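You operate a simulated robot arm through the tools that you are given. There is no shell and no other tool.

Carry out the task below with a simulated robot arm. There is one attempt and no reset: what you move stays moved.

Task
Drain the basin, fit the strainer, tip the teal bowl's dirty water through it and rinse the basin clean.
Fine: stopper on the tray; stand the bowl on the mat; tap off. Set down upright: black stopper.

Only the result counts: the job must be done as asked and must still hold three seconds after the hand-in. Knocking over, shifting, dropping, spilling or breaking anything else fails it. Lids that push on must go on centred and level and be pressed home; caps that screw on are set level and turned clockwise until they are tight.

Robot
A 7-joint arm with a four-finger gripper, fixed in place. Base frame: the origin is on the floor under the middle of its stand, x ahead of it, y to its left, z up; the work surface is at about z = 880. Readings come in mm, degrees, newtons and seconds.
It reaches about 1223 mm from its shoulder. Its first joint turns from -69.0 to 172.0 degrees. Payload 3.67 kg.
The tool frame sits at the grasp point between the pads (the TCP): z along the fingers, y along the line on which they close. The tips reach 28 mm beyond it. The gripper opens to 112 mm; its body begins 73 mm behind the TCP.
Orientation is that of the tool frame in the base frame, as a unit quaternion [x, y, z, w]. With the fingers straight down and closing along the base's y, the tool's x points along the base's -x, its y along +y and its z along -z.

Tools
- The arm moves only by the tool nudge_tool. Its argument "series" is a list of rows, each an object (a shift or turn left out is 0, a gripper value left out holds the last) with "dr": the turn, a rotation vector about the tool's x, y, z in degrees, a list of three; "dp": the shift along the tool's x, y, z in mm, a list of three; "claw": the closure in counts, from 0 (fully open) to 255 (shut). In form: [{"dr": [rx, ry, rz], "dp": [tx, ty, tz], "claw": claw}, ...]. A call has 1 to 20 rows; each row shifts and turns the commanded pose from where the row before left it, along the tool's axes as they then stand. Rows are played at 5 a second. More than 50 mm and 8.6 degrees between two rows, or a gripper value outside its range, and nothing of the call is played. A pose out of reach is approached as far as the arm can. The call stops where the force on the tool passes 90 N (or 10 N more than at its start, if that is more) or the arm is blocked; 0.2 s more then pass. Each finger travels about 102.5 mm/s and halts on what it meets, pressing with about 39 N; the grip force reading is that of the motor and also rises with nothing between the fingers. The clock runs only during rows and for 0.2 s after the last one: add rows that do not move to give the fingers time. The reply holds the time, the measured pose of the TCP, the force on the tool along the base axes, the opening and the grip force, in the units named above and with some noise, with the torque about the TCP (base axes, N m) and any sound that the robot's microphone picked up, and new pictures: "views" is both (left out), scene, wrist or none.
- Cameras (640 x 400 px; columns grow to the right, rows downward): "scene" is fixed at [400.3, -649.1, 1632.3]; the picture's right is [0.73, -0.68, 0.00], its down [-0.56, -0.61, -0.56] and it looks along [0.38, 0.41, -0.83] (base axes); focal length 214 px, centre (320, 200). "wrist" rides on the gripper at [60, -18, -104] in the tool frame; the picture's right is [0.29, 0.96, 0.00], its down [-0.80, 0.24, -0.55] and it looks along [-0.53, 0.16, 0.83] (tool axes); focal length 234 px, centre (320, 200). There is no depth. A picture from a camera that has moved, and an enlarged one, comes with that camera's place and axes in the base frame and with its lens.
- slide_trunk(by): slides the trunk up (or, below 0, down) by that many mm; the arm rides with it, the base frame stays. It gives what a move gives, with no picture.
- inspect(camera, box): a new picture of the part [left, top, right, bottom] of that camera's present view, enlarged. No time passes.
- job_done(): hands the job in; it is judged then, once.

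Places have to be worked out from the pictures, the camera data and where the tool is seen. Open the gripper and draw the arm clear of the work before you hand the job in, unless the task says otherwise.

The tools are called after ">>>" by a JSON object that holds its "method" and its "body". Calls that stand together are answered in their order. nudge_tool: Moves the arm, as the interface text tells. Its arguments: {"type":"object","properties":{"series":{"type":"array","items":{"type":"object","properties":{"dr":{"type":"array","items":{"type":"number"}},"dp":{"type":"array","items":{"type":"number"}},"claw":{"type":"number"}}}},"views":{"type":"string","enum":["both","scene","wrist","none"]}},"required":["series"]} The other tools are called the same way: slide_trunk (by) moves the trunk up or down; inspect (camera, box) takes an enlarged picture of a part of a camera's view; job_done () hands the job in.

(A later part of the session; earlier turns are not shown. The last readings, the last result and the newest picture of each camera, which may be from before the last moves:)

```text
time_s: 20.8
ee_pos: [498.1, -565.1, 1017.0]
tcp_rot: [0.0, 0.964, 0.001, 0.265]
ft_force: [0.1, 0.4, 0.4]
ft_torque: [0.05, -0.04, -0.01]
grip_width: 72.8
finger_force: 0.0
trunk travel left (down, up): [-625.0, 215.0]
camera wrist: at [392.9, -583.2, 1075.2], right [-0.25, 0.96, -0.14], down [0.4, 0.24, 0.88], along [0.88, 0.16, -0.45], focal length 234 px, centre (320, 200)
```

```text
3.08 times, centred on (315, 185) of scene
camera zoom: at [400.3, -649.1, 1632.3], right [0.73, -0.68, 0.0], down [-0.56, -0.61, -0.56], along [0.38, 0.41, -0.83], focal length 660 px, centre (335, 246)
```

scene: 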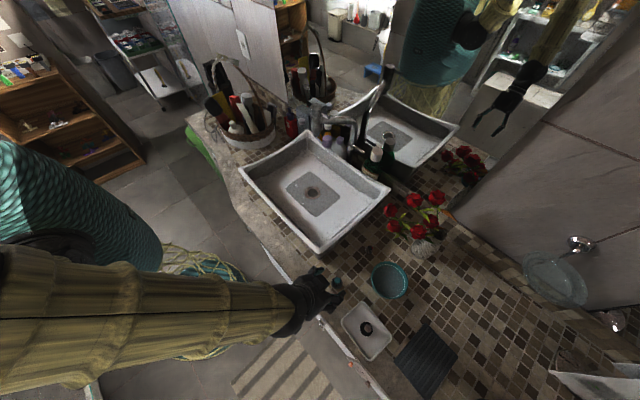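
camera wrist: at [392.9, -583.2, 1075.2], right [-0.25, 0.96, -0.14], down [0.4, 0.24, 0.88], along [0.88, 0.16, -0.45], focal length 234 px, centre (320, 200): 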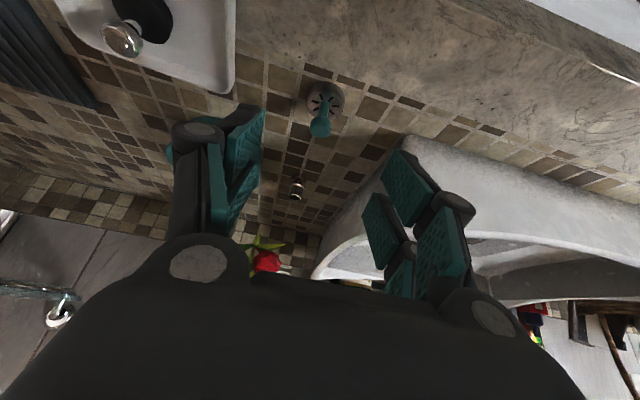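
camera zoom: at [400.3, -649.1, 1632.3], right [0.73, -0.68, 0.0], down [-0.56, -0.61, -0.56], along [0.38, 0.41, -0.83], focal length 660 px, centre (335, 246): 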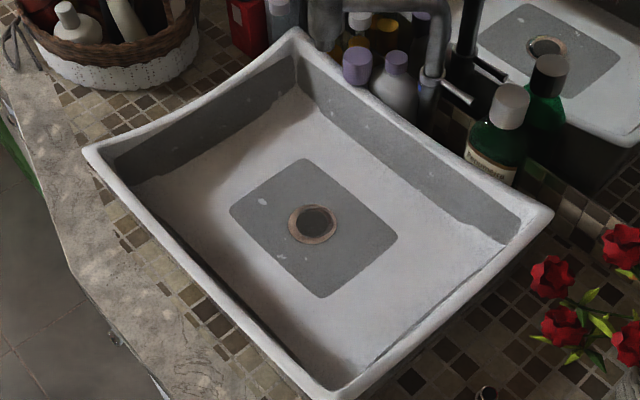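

The stopper is upright on the tray, the basin has drained and the drain ring is visible. I zoom in on the strainer for alignment.

>>> {"method": "inspect", "body": {"camera": "wrist", "box": [280, 60, 370, 150]}}

>>> {"method": "inspect", "body": {"camera": "scene", "box": [290, 170, 340, 210]}}

```text
4.44 times, centred on (325, 105) of wrist
camera zoom: at [392.9, -583.2, 1075.2], right [-0.25, 0.96, -0.14], down [0.4, 0.24, 0.88], along [0.88, 0.16, -0.45], focal length 1041 px, centre (298, 622)
```

zoom: 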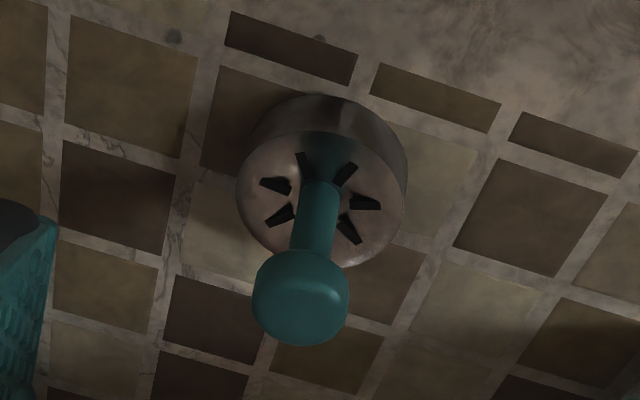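

```text
10.00 times, centred on (315, 190) of scene
camera zoom: at [400.3, -649.1, 1632.3], right [0.73, -0.68, 0.0], down [-0.56, -0.61, -0.56], along [0.38, 0.41, -0.83], focal length 2145 px, centre (370, 300)
```

zoom: 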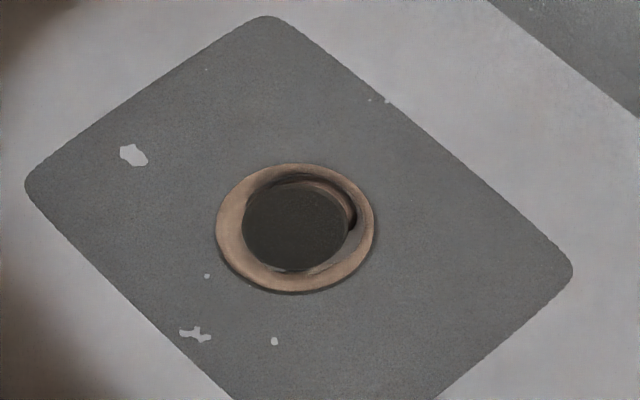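

The strainer axis is at about (557.5,−563.7), knob centre at z ≈ 915. I approach along the tool axis and check alignment partway.

>>> {"method": "nudge_tool", "body": {"series": [{"dp": [-0.7, 0.5, 29], "claw": 110}, {"dp": [-0.7, 0.5, 29]}, {"dp": [-0.7, 0.6, 29]}, {}], "views": "wrist"}}

>>> {"method": "inspect", "body": {"camera": "wrist", "box": [240, 80, 400, 220]}}

```text
time_s: 21.8
ee_pos: [544.0, -559.5, 941.8]
tcp_rot: [0.0, 0.964, 0.001, 0.265]
ft_force: [0.6, -0.7, -0.9]
ft_torque: [0.09, -0.01, 0.06]
grip_width: 63.7
finger_force: 0.0
trunk travel left (down, up): [-625.0, 215.0]
camera wrist: at [438.4, -578.2, 999.6], right [-0.25, 0.96, -0.14], down [0.4, 0.24, 0.88], along [0.88, 0.16, -0.45], focal length 234 px, centre (320, 200)
```

wrist: 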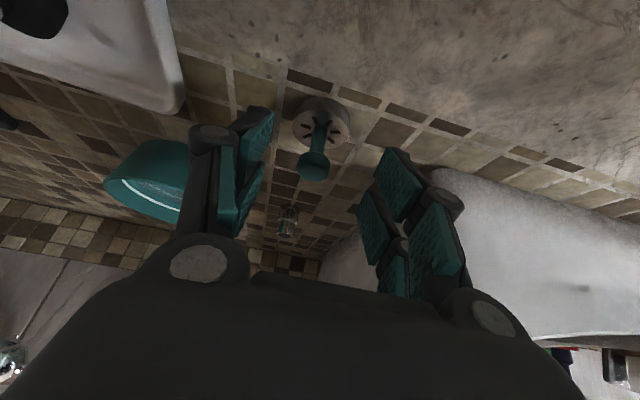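

```text
2.86 times, centred on (320, 150) of wrist
camera zoom: at [438.4, -578.2, 999.6], right [-0.25, 0.96, -0.14], down [0.4, 0.24, 0.88], along [0.88, 0.16, -0.45], focal length 669 px, centre (320, 343)
```

zoom: 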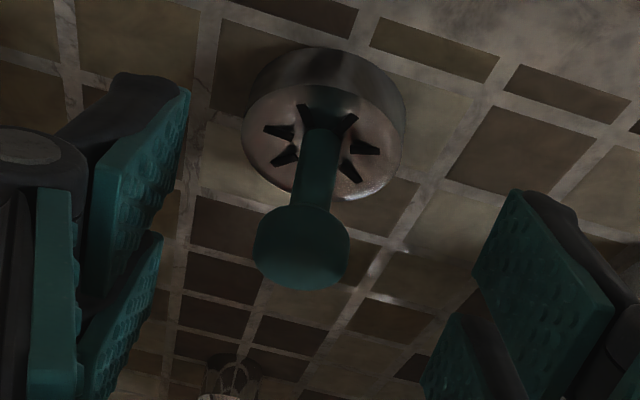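

The knob is about 4 mm to the −y side of the TCP and 25 mm below. I correct for that, go down and close.

>>> {"method": "nudge_tool", "body": {"series": [{"dp": [-1.4, -2.1, 12], "claw": 110}, {"dp": [-1.3, -2.1, 11.7]}, {"claw": 170}, {"claw": 255}, {"claw": 255}, {"claw": 255}], "views": "wrist"}}

>>> {"method": "inspect", "body": {"camera": "wrist", "box": [240, 80, 400, 220]}}

```text
time_s: 23.2
ee_pos: [559.2, -564.4, 922.7]
tcp_rot: [-0.001, 0.965, 0.001, 0.264]
ft_force: [-0.3, 1.3, 0.2]
ft_torque: [0.02, -0.01, -0.04]
grip_width: 35.6
finger_force: 38.9
trunk travel left (down, up): [-625.0, 215.0]
camera wrist: at [454.1, -582.3, 982.3], right [-0.25, 0.96, -0.15], down [0.4, 0.24, 0.88], along [0.88, 0.16, -0.45], focal length 234 px, centre (320, 200)
```

wrist: 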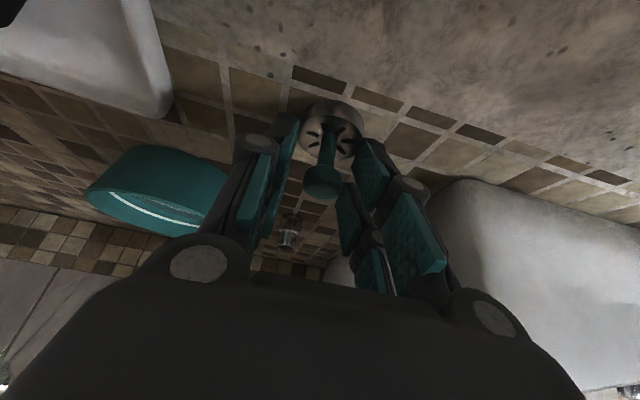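

```text
2.86 times, centred on (320, 150) of wrist
camera zoom: at [454.1, -582.3, 982.3], right [-0.25, 0.96, -0.15], down [0.4, 0.24, 0.88], along [0.88, 0.16, -0.45], focal length 669 px, centre (320, 343)
```

zoom: 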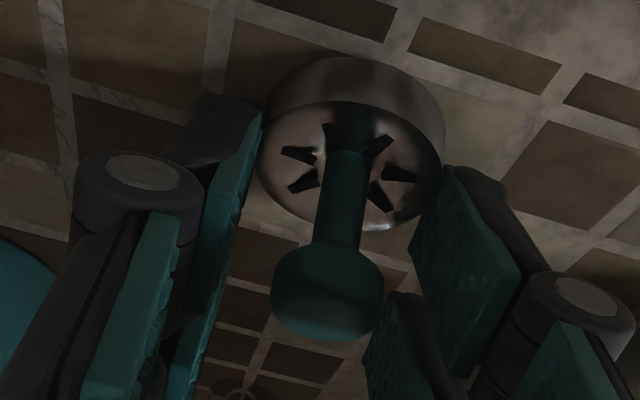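

The fingertips caught the strainer's disc at 35.6 mm instead of its knob. I open, rise 10 mm and close again on the knob.

>>> {"method": "nudge_tool", "body": {"series": [{"claw": 200}, {"claw": 130}, {"claw": 130, "dp": [-2.5, 0, -4.3]}, {"dp": [-2.6, 0, -4.3]}, {"claw": 190}, {"claw": 255}, {"claw": 255}, {"claw": 255}], "views": "wrist"}}

>>> {"method": "inspect", "body": {"camera": "wrist", "box": [240, 80, 400, 220]}}

```text
time_s: 25.0
ee_pos: [558.9, -565.3, 932.9]
tcp_rot: [-0.001, 0.965, 0.001, 0.264]
ft_force: [-0.9, 0.5, 0.5]
ft_torque: [-0.01, -0.03, -0.02]
grip_width: 17.4
finger_force: 39.4
trunk travel left (down, up): [-625.0, 215.0]
camera wrist: at [454.0, -583.5, 992.4], right [-0.25, 0.96, -0.15], down [0.4, 0.24, 0.88], along [0.88, 0.16, -0.45], focal length 234 px, centre (320, 200)
```

wrist: 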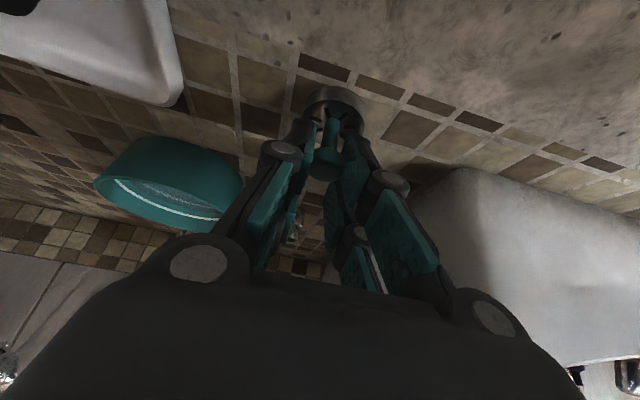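

```text
2.86 times, centred on (320, 150) of wrist
camera zoom: at [454.0, -583.5, 992.4], right [-0.25, 0.96, -0.15], down [0.4, 0.24, 0.88], along [0.88, 0.16, -0.45], focal length 669 px, centre (320, 343)
```

zoom: 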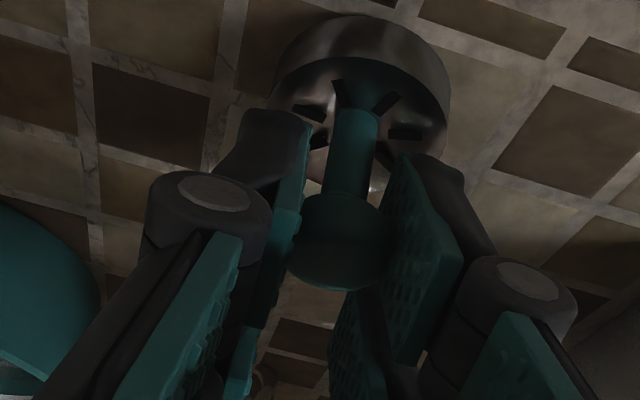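

It now holds the knob at 17.4 mm. I lift straight up and check that it comes along.

>>> {"method": "nudge_tool", "body": {"series": [{"dp": [-5.1, 0, -8.6], "claw": 255}, {"dp": [-10.2, 0, -17.2]}, {"dp": [-15.3, 0, -25.8]}, {"dp": [-20.4, 0, -34.4]}, {"dp": [-20.4, 0, -34.4]}], "views": "both"}}

>>> {"method": "inspect", "body": {"camera": "wrist", "box": [240, 80, 400, 220]}}

>>> {"method": "inspect", "body": {"camera": "scene", "box": [280, 230, 380, 310]}}

```text
time_s: 26.2
ee_pos: [557.1, -566.2, 1076.0]
tcp_rot: [-0.001, 0.964, -0.001, 0.264]
ft_force: [0.3, -0.4, 0.0]
ft_torque: [-0.02, -0.03, -0.02]
grip_width: 17.3
finger_force: 39.1
trunk travel left (down, up): [-625.0, 215.0]
camera wrist: at [452.7, -583.9, 1134.6], right [-0.25, 0.96, -0.15], down [0.4, 0.24, 0.88], along [0.88, 0.16, -0.45], focal length 234 px, centre (320, 200)
```

scene: 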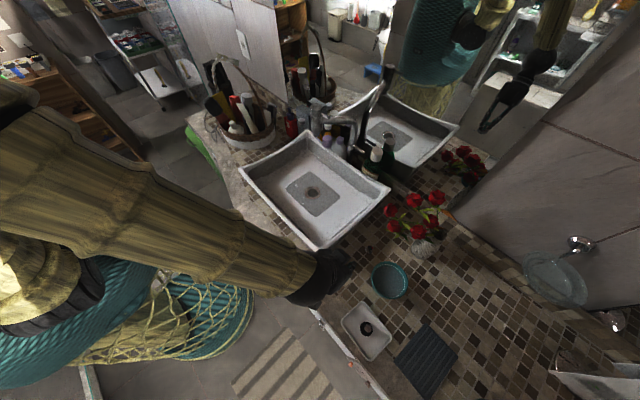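
wrist: 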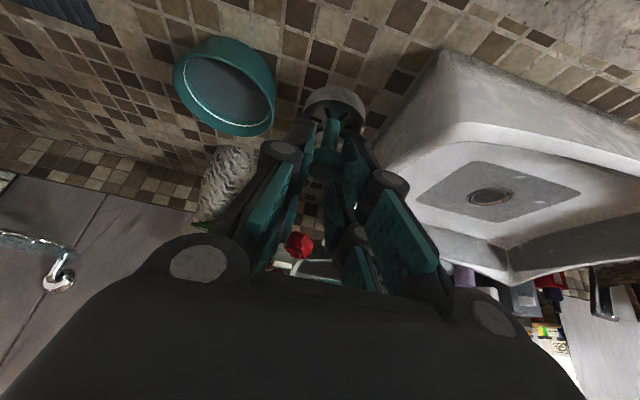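

```text
2.86 times, centred on (320, 150) of wrist
camera zoom: at [452.7, -583.9, 1134.6], right [-0.25, 0.96, -0.15], down [0.4, 0.24, 0.88], along [0.88, 0.16, -0.45], focal length 669 px, centre (320, 343)
```

zoom: 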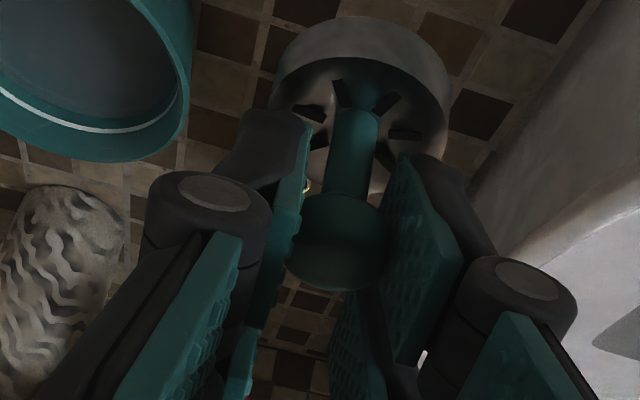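

```text
5.00 times, centred on (330, 270) of scene
camera zoom: at [400.3, -649.1, 1632.3], right [0.73, -0.68, 0.0], down [-0.56, -0.61, -0.56], along [0.38, 0.41, -0.83], focal length 1072 px, centre (270, -150)
```

zoom: 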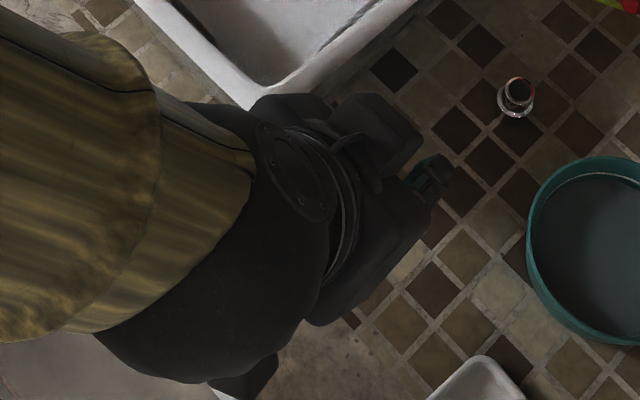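

The strainer is held upright and its pose in the hand is unchanged after the lift. I raise it a bit more and carry it over the basin, stopping short of the drain to measure the drain position.

>>> {"method": "nudge_tool", "body": {"series": [{"dp": [-12.75, 0, -21.5], "claw": 255}, {"dp": [-10, 40.1, 5.9]}, {"dp": [-10, 40.1, 5.9]}, {"dp": [-10, 40.1, 5.9]}, {"dp": [-10, 40.1, 5.9]}, {"dp": [-10, 40.1, 5.9]}, {"dp": [-10, 40.1, 5.9]}, {"dp": [-10, 40.1, 5.9]}, {"dp": [-10, 40.1, 5.9]}, {}], "views": "both"}}

>>> {"method": "inspect", "body": {"camera": "wrist", "box": [260, 0, 400, 100]}}

>>> {"method": "inspect", "body": {"camera": "wrist", "box": [240, 80, 400, 220]}}

```text
time_s: 28.4
ee_pos: [654.8, -248.0, 1100.4]
tcp_rot: [0.0, 0.964, 0.002, 0.265]
ft_force: [-0.5, -0.4, -0.6]
ft_torque: [0.05, -0.01, 0.02]
grip_width: 17.5
finger_force: 38.8
trunk travel left (down, up): [-625.0, 215.0]
camera wrist: at [549.0, -265.7, 1159.5], right [-0.25, 0.96, -0.14], down [0.4, 0.24, 0.88], along [0.88, 0.16, -0.45], focal length 234 px, centre (320, 200)
```

scene: 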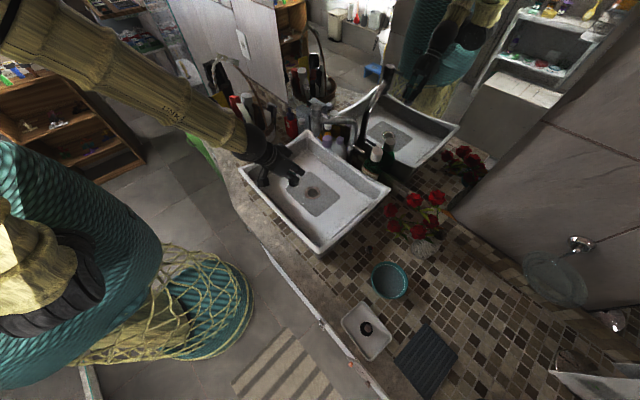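
wrist: 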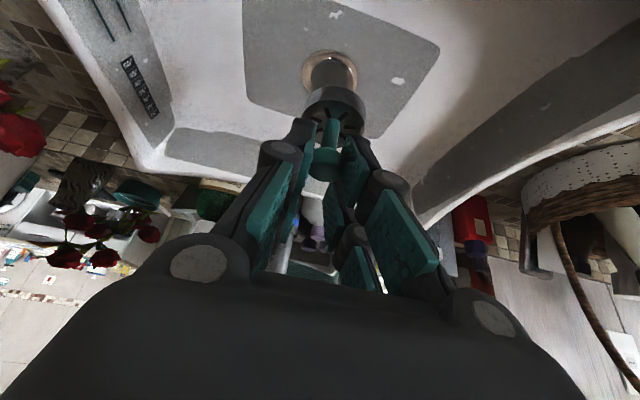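

```text
4.00 times, centred on (330, 50) of wrist
camera zoom: at [549.0, -265.7, 1159.5], right [-0.25, 0.96, -0.14], down [0.4, 0.24, 0.88], along [0.88, 0.16, -0.45], focal length 937 px, centre (280, 800)
```

zoom: 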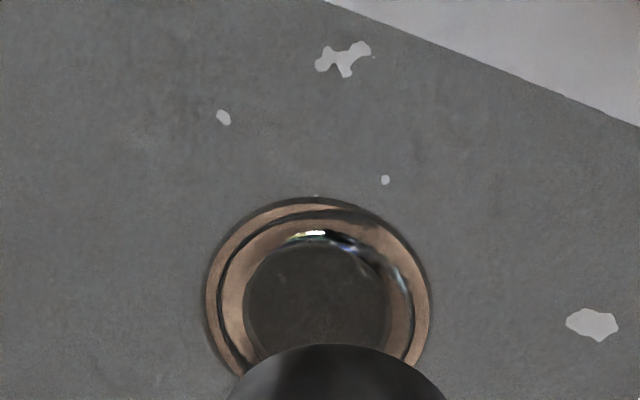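

```text
2.86 times, centred on (320, 150) of wrist
camera zoom: at [549.0, -265.7, 1159.5], right [-0.25, 0.96, -0.14], down [0.4, 0.24, 0.88], along [0.88, 0.16, -0.45], focal length 669 px, centre (320, 343)
```

zoom: 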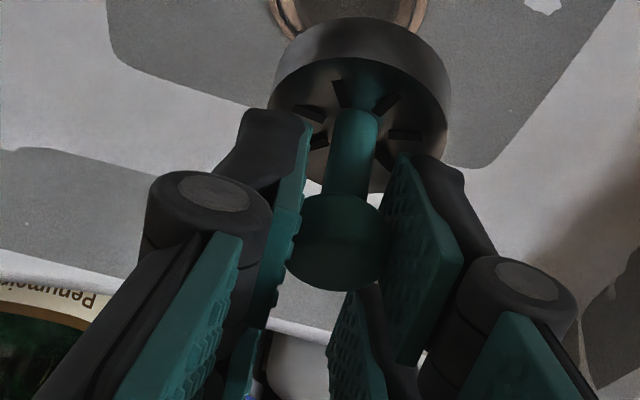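

Combining all views, the drain is centred near (729,−246), with its ring at z ≈ 903. I move closer along the tool axis and re-measure relative to the strainer.

>>> {"method": "nudge_tool", "body": {"series": [{"dp": [1.8, 0.2, 25.2], "claw": 255}, {"dp": [1.8, 0.2, 25.2]}, {"dp": [1.8, 0.2, 25.2]}, {"dp": [1.8, 0.2, 25.2]}, {}], "views": "both"}}

>>> {"method": "inspect", "body": {"camera": "wrist", "box": [240, 40, 400, 180]}}

>>> {"method": "inspect", "body": {"camera": "scene", "box": [270, 150, 340, 210]}}

```text
time_s: 29.6
ee_pos: [698.1, -243.3, 1010.4]
tcp_rot: [-0.002, 0.965, 0.001, 0.264]
ft_force: [-0.6, 0.1, -0.1]
ft_torque: [-0.01, 0.01, 0.01]
grip_width: 17.7
finger_force: 39.2
trunk travel left (down, up): [-625.0, 215.0]
camera wrist: at [592.5, -261.5, 1069.4], right [-0.25, 0.96, -0.15], down [0.4, 0.24, 0.88], along [0.88, 0.16, -0.45], focal length 234 px, centre (320, 200)
```

scene: 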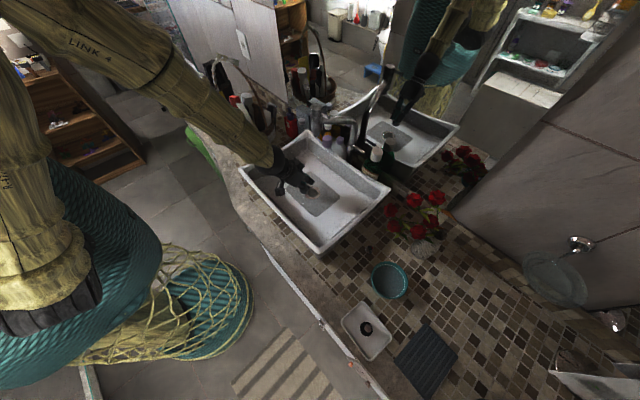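
wrist: 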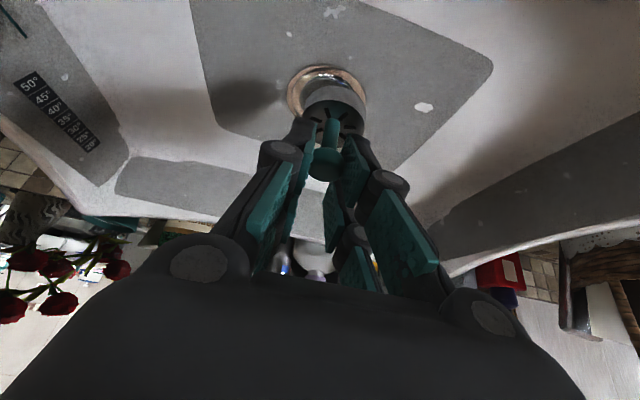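

```text
2.86 times, centred on (320, 110) of wrist
camera zoom: at [592.5, -261.5, 1069.4], right [-0.25, 0.96, -0.15], down [0.4, 0.24, 0.88], along [0.88, 0.16, -0.45], focal length 669 px, centre (320, 457)
```

zoom: 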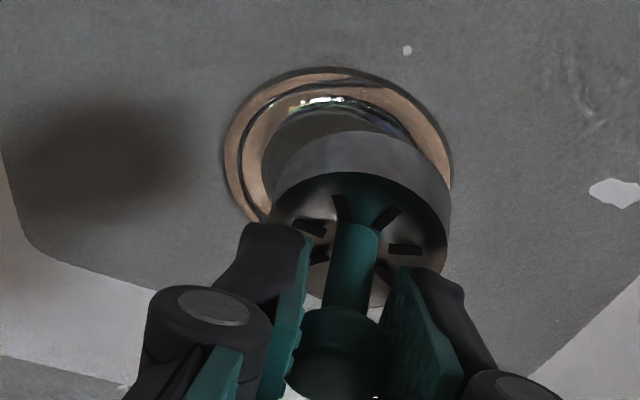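

```text
6.67 times, centred on (305, 180) of scene
camera zoom: at [400.3, -649.1, 1632.3], right [0.73, -0.68, 0.0], down [-0.56, -0.61, -0.56], along [0.38, 0.41, -0.83], focal length 1430 px, centre (420, 333)
```

zoom: 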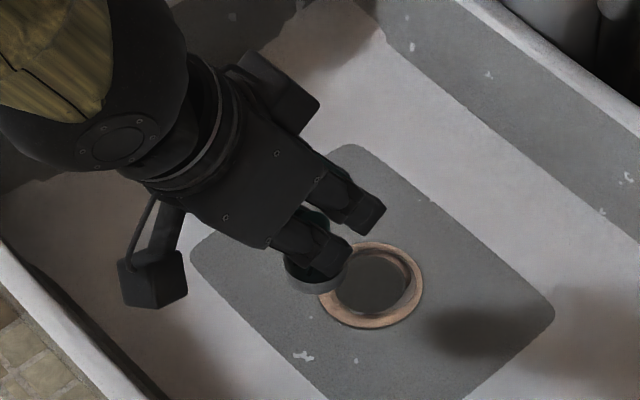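

The remaining offset to the drain is about (+32, −2) mm. I move most of it while descending, keeping the strainer above the floor, and check again.

>>> {"method": "nudge_tool", "body": {"series": [{"dp": [-1.9, -0.9, 24.3], "claw": 255}, {"dp": [-1.8, -0.9, 24.4]}, {}], "views": "both"}}

>>> {"method": "inspect", "body": {"camera": "wrist", "box": [240, 40, 400, 180]}}

>>> {"method": "inspect", "body": {"camera": "scene", "box": [290, 170, 330, 210]}}

```text
time_s: 30.4
ee_pos: [726.2, -244.9, 970.8]
tcp_rot: [-0.001, 0.964, 0.001, 0.265]
ft_force: [-0.1, -0.6, -1.0]
ft_torque: [0.02, -0.02, 0.03]
grip_width: 17.6
finger_force: 39.2
trunk travel left (down, up): [-625.0, 215.0]
camera wrist: at [621.4, -263.2, 1029.2], right [-0.25, 0.96, -0.15], down [0.4, 0.24, 0.88], along [0.88, 0.16, -0.45], focal length 234 px, centre (320, 200)
```

scene: 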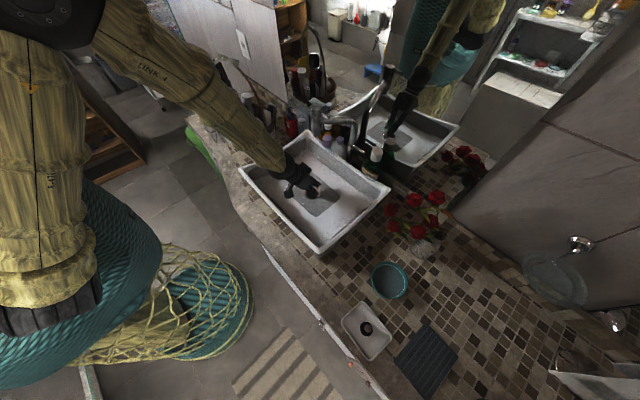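
wrist: 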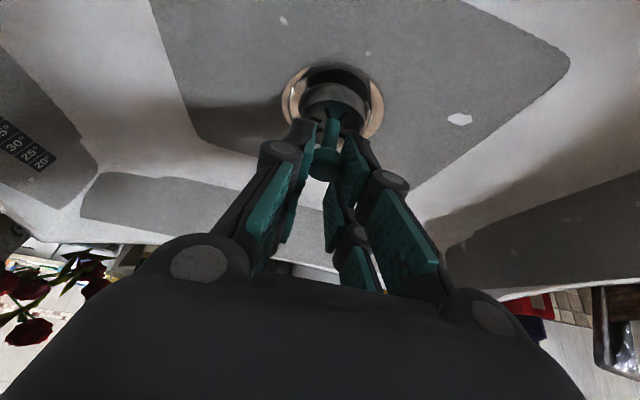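

```text
2.86 times, centred on (320, 110) of wrist
camera zoom: at [621.4, -263.2, 1029.2], right [-0.25, 0.96, -0.15], down [0.4, 0.24, 0.88], along [0.88, 0.16, -0.45], focal length 669 px, centre (320, 457)
```

zoom: 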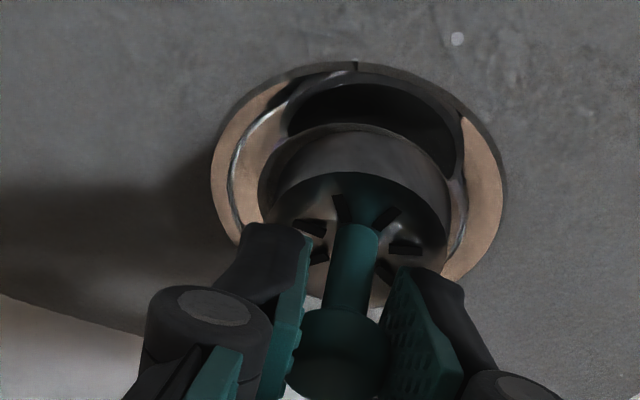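

```text
10.00 times, centred on (310, 190) of scene
camera zoom: at [400.3, -649.1, 1632.3], right [0.73, -0.68, 0.0], down [-0.56, -0.61, -0.56], along [0.38, 0.41, -0.83], focal length 2145 px, centre (420, 300)
```

zoom: 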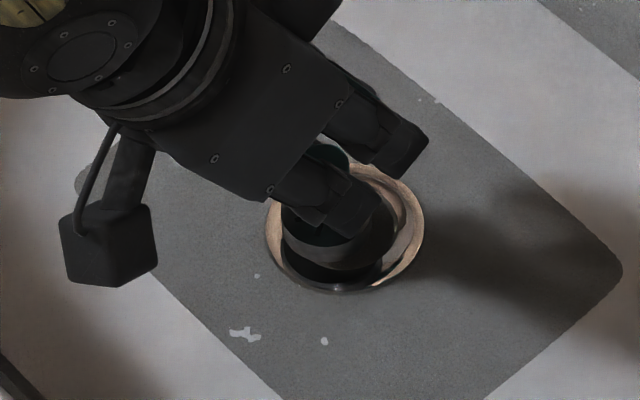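

The strainer is nearly centred over the drain ring. I zoom further for the final correction.

>>> {"method": "inspect", "body": {"camera": "scene", "box": [300, 178, 326, 200]}}

>>> {"method": "inspect", "body": {"camera": "wrist", "box": [280, 50, 370, 130]}}

```text
16.00 times, centred on (313, 189) of scene
camera zoom: at [400.3, -649.1, 1632.3], right [0.73, -0.68, 0.0], down [-0.56, -0.61, -0.56], along [0.38, 0.41, -0.83], focal length 3432 px, centre (432, 376)
```

zoom: 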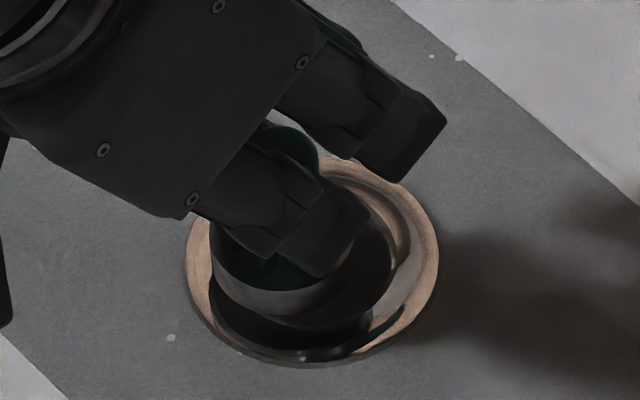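

```text
5.00 times, centred on (325, 90) of wrist
camera zoom: at [621.4, -263.2, 1029.2], right [-0.25, 0.96, -0.15], down [0.4, 0.24, 0.88], along [0.88, 0.16, -0.45], focal length 1171 px, centre (295, 750)
```

zoom: 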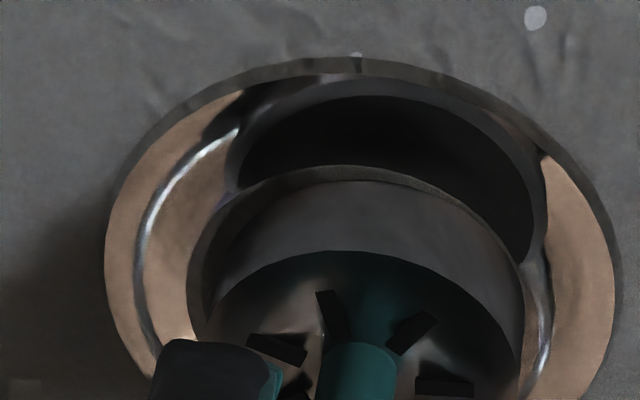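

Refitting the ring ellipse in three wrist views and the scene view, the strainer still needs about +10 mm in x and +1 mm in y. I make that shift at constant height and re-check.

>>> {"method": "nudge_tool", "body": {"series": [{"dp": [-8.6, 1.2, 5.1], "claw": 255}, {}, {}], "views": "none"}}

>>> {"method": "inspect", "body": {"camera": "scene", "box": [300, 178, 326, 200]}}

>>> {"method": "inspect", "body": {"camera": "wrist", "box": [270, 50, 390, 150]}}

```text
time_s: 31.2
ee_pos: [735.7, -244.2, 970.9]
tcp_rot: [-0.001, 0.965, 0.001, 0.264]
ft_force: [0.4, -0.1, -0.9]
ft_torque: [0.02, -0.01, 0.0]
grip_width: 17.5
finger_force: 38.9
trunk travel left (down, up): [-625.0, 215.0]
```

```text
16.00 times, centred on (313, 189) of scene
camera zoom: at [400.3, -649.1, 1632.3], right [0.73, -0.68, 0.0], down [-0.56, -0.61, -0.56], along [0.38, 0.41, -0.83], focal length 3432 px, centre (432, 376)
```

zoom: 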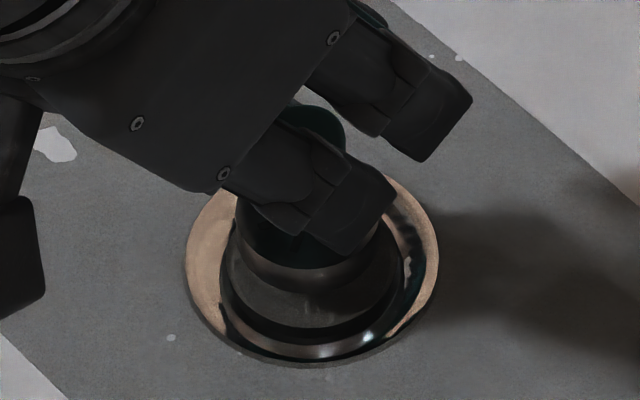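

```text
4.00 times, centred on (330, 100) of wrist
camera zoom: at [631.1, -262.4, 1028.8], right [-0.25, 0.96, -0.15], down [0.4, 0.24, 0.88], along [0.88, 0.16, -0.45], focal length 937 px, centre (280, 600)
```

zoom: 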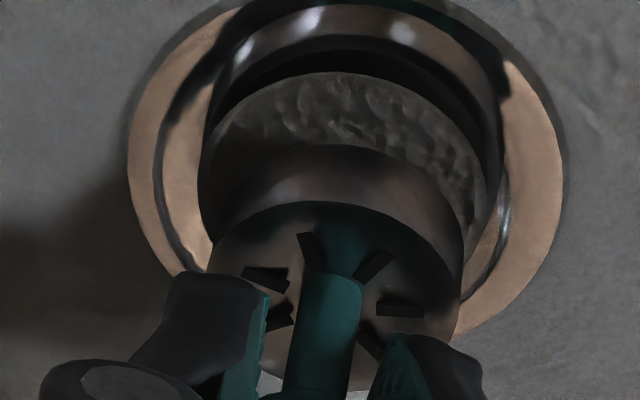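

It is now aligned to within a couple of millimetres. I add a small +2 / +0.6 mm correction and lower to just above the drain.

>>> {"method": "nudge_tool", "body": {"series": [{"dp": [2.2, 0.3, 5.7], "claw": 255}, {"dp": [2.2, 0.3, 5.7]}, {}], "views": "wrist"}}

>>> {"method": "inspect", "body": {"camera": "scene", "box": [300, 178, 326, 200]}}

>>> {"method": "inspect", "body": {"camera": "wrist", "box": [270, 40, 390, 140]}}

```text
time_s: 32.0
ee_pos: [737.7, -244.5, 957.2]
tcp_rot: [-0.001, 0.965, 0.001, 0.264]
ft_force: [-1.7, -1.2, 0.7]
ft_torque: [-0.08, 0.08, 0.04]
grip_width: 17.3
finger_force: 39.3
trunk travel left (down, up): [-625.0, 215.0]
camera wrist: at [632.6, -262.0, 1016.7], right [-0.25, 0.96, -0.15], down [0.4, 0.24, 0.88], along [0.88, 0.16, -0.45], focal length 234 px, centre (320, 200)
```

wrist: 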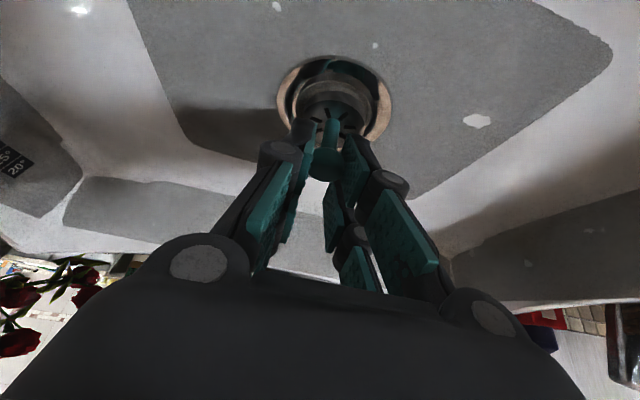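

```text
16.00 times, centred on (313, 189) of scene
camera zoom: at [400.3, -649.1, 1632.3], right [0.73, -0.68, 0.0], down [-0.56, -0.61, -0.56], along [0.38, 0.41, -0.83], focal length 3432 px, centre (432, 376)
```

zoom: 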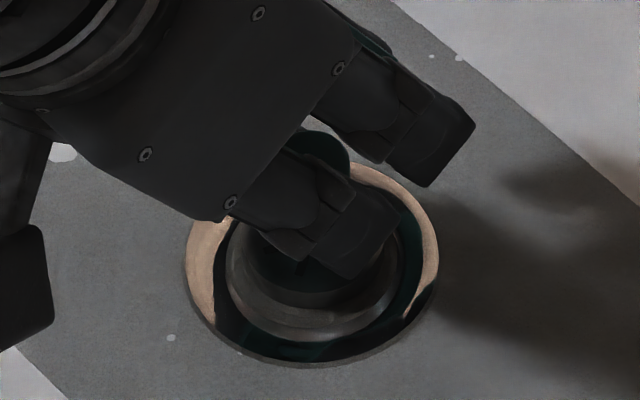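

```text
4.00 times, centred on (330, 90) of wrist
camera zoom: at [632.6, -262.0, 1016.7], right [-0.25, 0.96, -0.15], down [0.4, 0.24, 0.88], along [0.88, 0.16, -0.45], focal length 937 px, centre (280, 640)
```

zoom: 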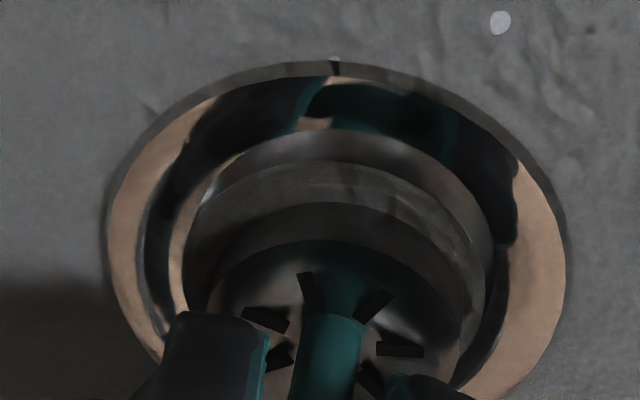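

The strainer is centred in the ring to within 1–2 mm in both views. I lower it slowly in 2.5 mm steps, watching the force.

>>> {"method": "nudge_tool", "body": {"series": [{"dp": [1.8, 0, 2.1], "claw": 255}, {"dp": [1.3, 0, 2.1]}, {}], "views": "none"}}

```text
time_s: 32.8
ee_pos: [738.7, -244.0, 951.8]
tcp_rot: [-0.002, 0.965, 0.001, 0.263]
ft_force: [-1.0, -0.1, 0.4]
ft_torque: [0.03, -0.03, 0.0]
grip_width: 17.6
finger_force: 39.1
trunk travel left (down, up): [-625.0, 215.0]
```

No contact yet at z = 952. I continue down.

>>> {"method": "nudge_tool", "body": {"series": [{"dp": [1.2, 0, 2.1], "claw": 255}, {}], "views": "none"}}

```text
time_s: 33.4
ee_pos: [737.7, -244.7, 948.8]
tcp_rot: [0.0, 0.965, 0.0, 0.263]
ft_force: [0.2, -0.5, -0.8]
ft_torque: [0.02, -0.01, -0.01]
grip_width: 17.2
finger_force: 38.8
trunk travel left (down, up): [-625.0, 215.0]
```

Still free at about 949. Down another 2–3 mm.

>>> {"method": "nudge_tool", "body": {"series": [{"dp": [1.2, 0, 2.1], "claw": 255}, {}], "views": "none"}}

```text
time_s: 34.0
ee_pos: [736.8, -244.3, 947.9]
tcp_rot: [-0.001, 0.964, 0.001, 0.265]
ft_force: [1.6, 0.7, 12.2]
ft_torque: [-0.11, -0.09, 0.02]
grip_width: 17.2
finger_force: 39.1
trunk travel left (down, up): [-625.0, 215.0]
```

There is contact at 12 N near z = 947, matching the predicted seat depth. I check that the strainer sits level in the drain.

>>> {"method": "inspect", "body": {"camera": "scene", "box": [300, 178, 326, 200]}}

>>> {"method": "inspect", "body": {"camera": "wrist", "box": [270, 50, 390, 150]}}

```text
16.00 times, centred on (313, 189) of scene
camera zoom: at [400.3, -649.1, 1632.3], right [0.73, -0.68, 0.0], down [-0.56, -0.61, -0.56], along [0.38, 0.41, -0.83], focal length 3432 px, centre (432, 376)
```

zoom: 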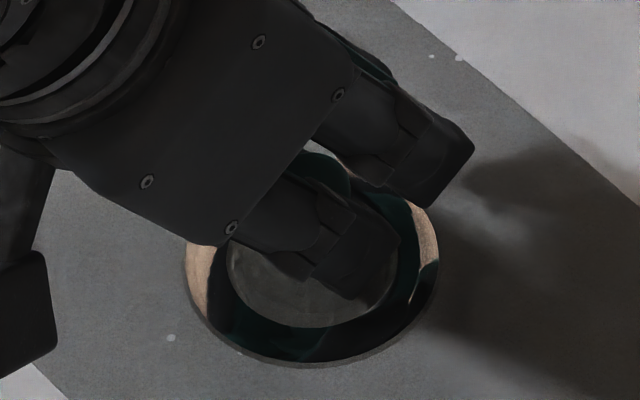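

```text
4.00 times, centred on (330, 100) of wrist
camera zoom: at [632.3, -262.0, 1007.6], right [-0.25, 0.96, -0.15], down [0.4, 0.24, 0.88], along [0.88, 0.16, -0.44], focal length 937 px, centre (280, 600)
```

zoom: 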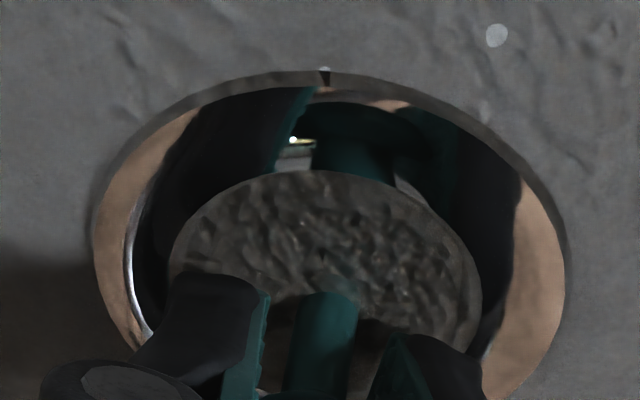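

The strainer is inside the drain cup with its stem centred. I press it gently home before releasing.

>>> {"method": "nudge_tool", "body": {"series": [{"dp": [0.9, 0, 1.5], "claw": 255}, {}], "views": "none"}}

```text
time_s: 34.6
ee_pos: [737.5, -243.8, 949.4]
tcp_rot: [-0.001, 0.964, 0.0, 0.266]
ft_force: [4.2, 1.4, 28.2]
ft_torque: [-0.02, -0.07, 0.0]
grip_width: 17.2
finger_force: 39.4
trunk travel left (down, up): [-625.0, 215.0]
```

It is firmly seated at 28 N with no more travel. I relax the load and open the fingers slowly.

>>> {"method": "nudge_tool", "body": {"series": [{"dp": [-1.3, 0, -2.2], "claw": 255}, {}, {"claw": 225}, {"claw": 190}, {"claw": 150}, {"claw": 130}, {}], "views": "wrist"}}

>>> {"method": "inspect", "body": {"camera": "wrist", "box": [260, 50, 400, 190]}}

```text
time_s: 36.2
ee_pos: [736.9, -244.9, 947.8]
tcp_rot: [-0.002, 0.965, 0.002, 0.264]
ft_force: [0.6, -0.8, 0.6]
ft_torque: [0.01, 0.02, 0.03]
grip_width: 54.9
finger_force: 0.1
trunk travel left (down, up): [-625.0, 215.0]
camera wrist: at [632.0, -263.2, 1007.2], right [-0.25, 0.96, -0.15], down [0.4, 0.24, 0.88], along [0.88, 0.16, -0.45], focal length 234 px, centre (320, 200)
```

wrist: 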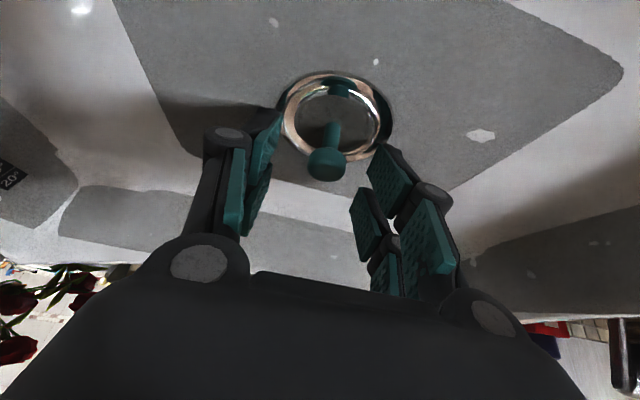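

```text
2.86 times, centred on (330, 120) of wrist
camera zoom: at [632.0, -263.2, 1007.2], right [-0.25, 0.96, -0.15], down [0.4, 0.24, 0.88], along [0.88, 0.16, -0.45], focal length 669 px, centre (291, 429)
```

zoom: 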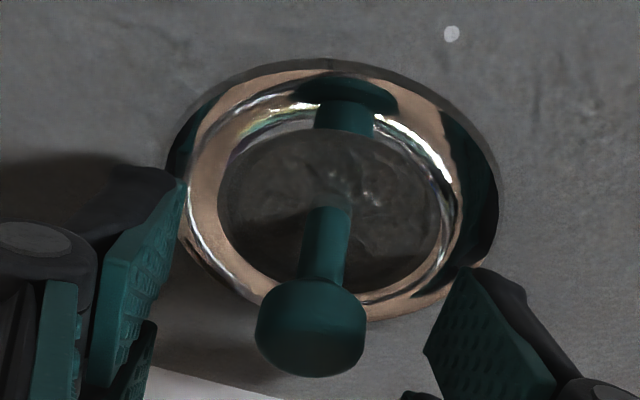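

The strainer stands upright in the drain. I retreat along the tool axis and rise clear of the basin to look at it before going for the bowl.

>>> {"method": "nudge_tool", "body": {"series": [{"dp": [0, 0, -30], "claw": 100}, {"dp": [0, 0, -40]}, {"dp": [0, 0, -30]}, {"dp": [-8.4, 0, -33.8]}, {"dp": [-8.4, 0, -33.8]}, {"dp": [-8.4, 0, -33.8]}], "views": "both"}}

>>> {"method": "inspect", "body": {"camera": "wrist", "box": [260, 0, 420, 100]}}

>>> {"method": "inspect", "body": {"camera": "scene", "box": [240, 130, 400, 250]}}

>>> {"method": "inspect", "body": {"camera": "scene", "box": [290, 170, 340, 210]}}

```text
time_s: 37.6
ee_pos: [651.1, -245.4, 1139.1]
tcp_rot: [-0.001, 0.964, 0.001, 0.265]
ft_force: [-0.3, 0.0, -1.0]
ft_torque: [-0.01, -0.06, 0.01]
grip_width: 68.4
finger_force: 0.1
trunk travel left (down, up): [-625.0, 215.0]
camera wrist: at [546.5, -262.9, 1197.4], right [-0.25, 0.96, -0.15], down [0.4, 0.24, 0.88], along [0.88, 0.16, -0.45], focal length 234 px, centre (320, 200)
```

scene: 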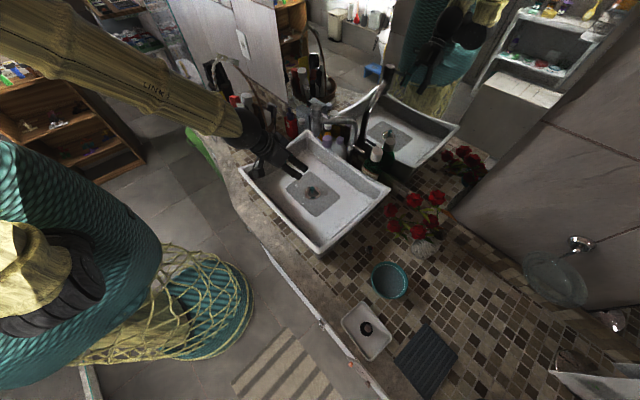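
wrist: 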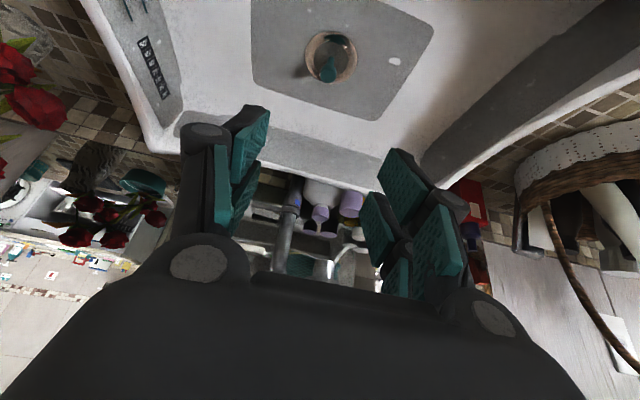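

```text
4.00 times, centred on (340, 50) of wrist
camera zoom: at [546.5, -262.9, 1197.4], right [-0.25, 0.96, -0.15], down [0.4, 0.24, 0.88], along [0.88, 0.16, -0.45], focal length 937 px, centre (240, 800)
```

zoom: 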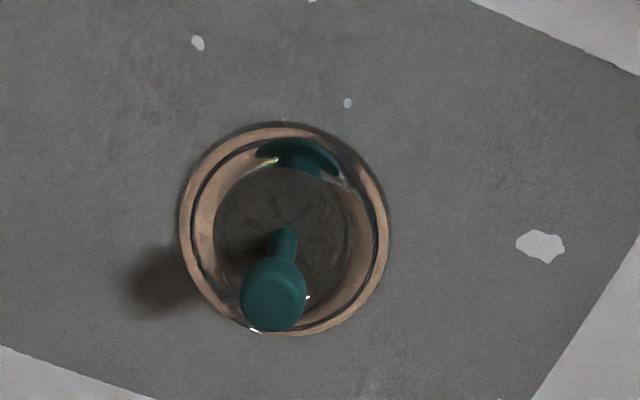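

```text
3.33 times, centred on (320, 190) of scene
camera zoom: at [400.3, -649.1, 1632.3], right [0.73, -0.68, 0.0], down [-0.56, -0.61, -0.56], along [0.38, 0.41, -0.83], focal length 715 px, centre (320, 233)
```

zoom: 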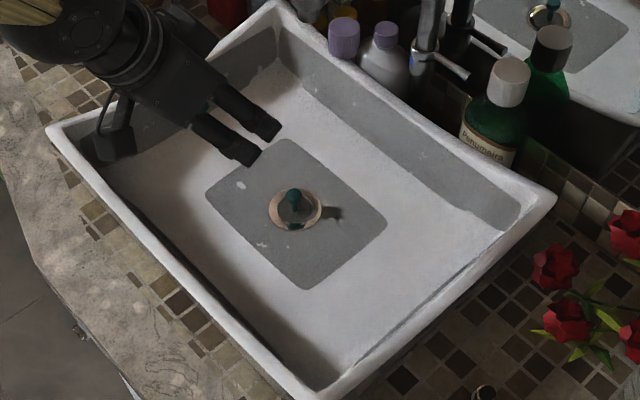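

```text
10.00 times, centred on (315, 190) of scene
camera zoom: at [400.3, -649.1, 1632.3], right [0.73, -0.68, 0.0], down [-0.56, -0.61, -0.56], along [0.38, 0.41, -0.83], focal length 2145 px, centre (370, 300)
```

zoom: 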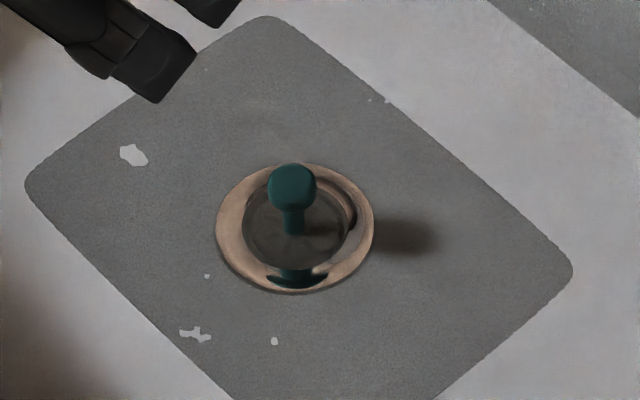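

The strainer is seated, upright and centred, with its slots visible. I now travel to a spot behind the teal bowl on its −y side for measurement.

>>> {"method": "nudge_tool", "body": {"series": [{"dp": [3, -44, -1.8], "claw": 100}, {"dp": [3, -44, -1.8]}, {"dp": [3, -44, -1.8]}, {"dp": [3, -44, -1.8]}, {"dp": [3, -44, -1.8]}, {"dp": [3, -44, -1.8]}, {"dp": [3, -44, -1.8]}, {"dp": [3, -44, -1.8]}, {"dp": [3, -44, -1.8]}, {"dp": [3, -44, -1.8]}, {"dp": [3, -40, -1.8]}], "views": "both"}}

>>> {"method": "inspect", "body": {"camera": "wrist", "box": [240, 0, 440, 140]}}

>>> {"method": "inspect", "body": {"camera": "scene", "box": [350, 240, 430, 310]}}

```text
time_s: 40.0
ee_pos: [618.9, -726.6, 1132.9]
tcp_rot: [0.0, 0.964, 0.001, 0.264]
ft_force: [-0.2, -0.6, -0.2]
ft_torque: [-0.02, 0.0, 0.04]
grip_width: 68.0
finger_force: 0.0
trunk travel left (down, up): [-625.0, 215.0]
camera wrist: at [513.7, -744.3, 1192.3], right [-0.25, 0.96, -0.14], down [0.4, 0.24, 0.88], along [0.88, 0.16, -0.45], focal length 234 px, centre (320, 200)
```

scene: 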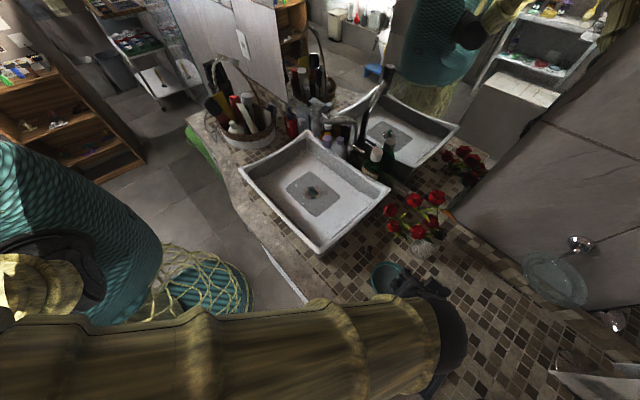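
wrist: 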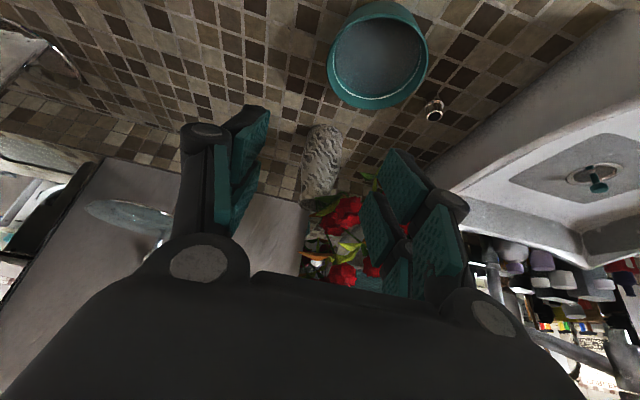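

```text
2.86 times, centred on (340, 70) of wrist
camera zoom: at [513.7, -744.3, 1192.3], right [-0.25, 0.96, -0.14], down [0.4, 0.24, 0.88], along [0.88, 0.16, -0.45], focal length 669 px, centre (263, 571)
```

zoom: 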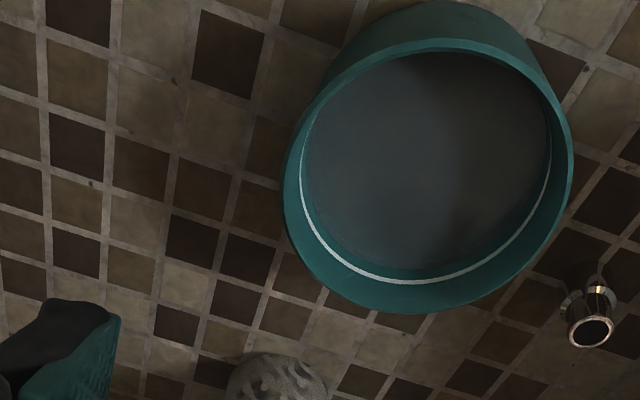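

```text
5.71 times, centred on (390, 275) of scene
camera zoom: at [400.3, -649.1, 1632.3], right [0.73, -0.68, 0.0], down [-0.56, -0.61, -0.56], along [0.38, 0.41, -0.83], focal length 1226 px, centre (-80, -229)
```

zoom: 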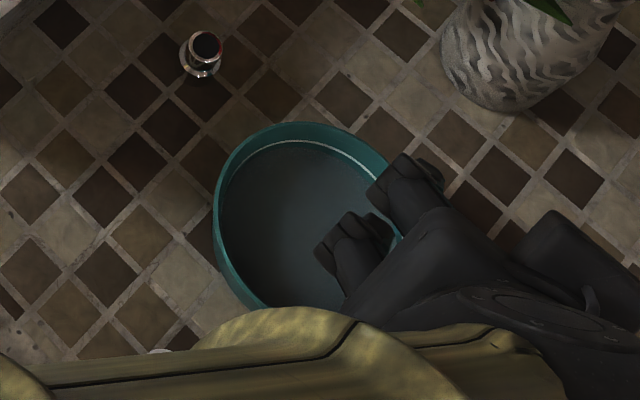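

The bowl rim is centred near (672,−674.5), radius about 57 mm and rim z ≈ 933, with water about 11 mm below the rim. I drop lower beside it to see the wall taper from the side before gripping.

>>> {"method": "nudge_tool", "body": {"series": [{"dp": [23, -2, 29.4], "claw": 130}, {"dp": [23, -2, 29.4]}, {"dp": [23, -2, 29.4]}, {"dp": [23, -2, 29.4]}], "views": "wrist"}}

>>> {"method": "inspect", "body": {"camera": "wrist", "box": [300, 80, 460, 200]}}

```text
time_s: 41.0
ee_pos: [600.0, -732.7, 985.9]
tcp_rot: [-0.002, 0.965, 0.001, 0.264]
ft_force: [0.3, -0.3, 0.4]
ft_torque: [-0.01, 0.0, 0.02]
grip_width: 55.0
finger_force: 0.0
trunk travel left (down, up): [-625.0, 215.0]
camera wrist: at [494.9, -750.8, 1045.1], right [-0.25, 0.96, -0.15], down [0.4, 0.24, 0.88], along [0.88, 0.16, -0.45], focal length 234 px, centre (320, 200)
```

wrist: 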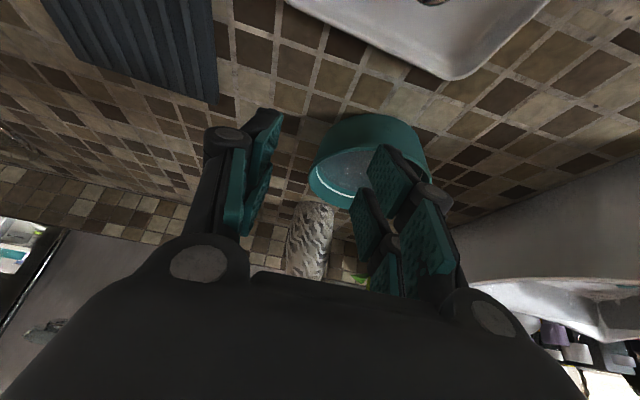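

```text
3.33 times, centred on (380, 140) of wrist
camera zoom: at [494.9, -750.8, 1045.1], right [-0.25, 0.96, -0.15], down [0.4, 0.24, 0.88], along [0.88, 0.16, -0.45], focal length 781 px, centre (120, 400)
```

zoom: 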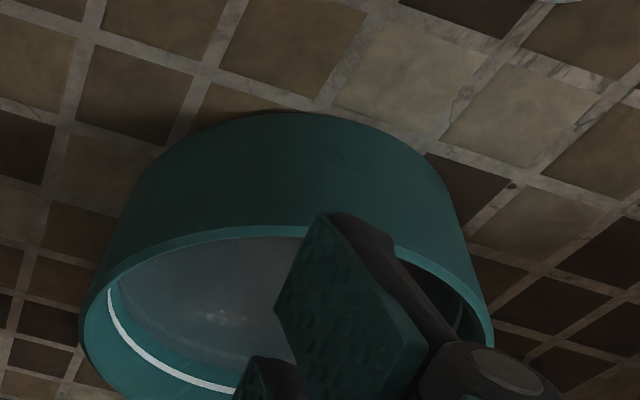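

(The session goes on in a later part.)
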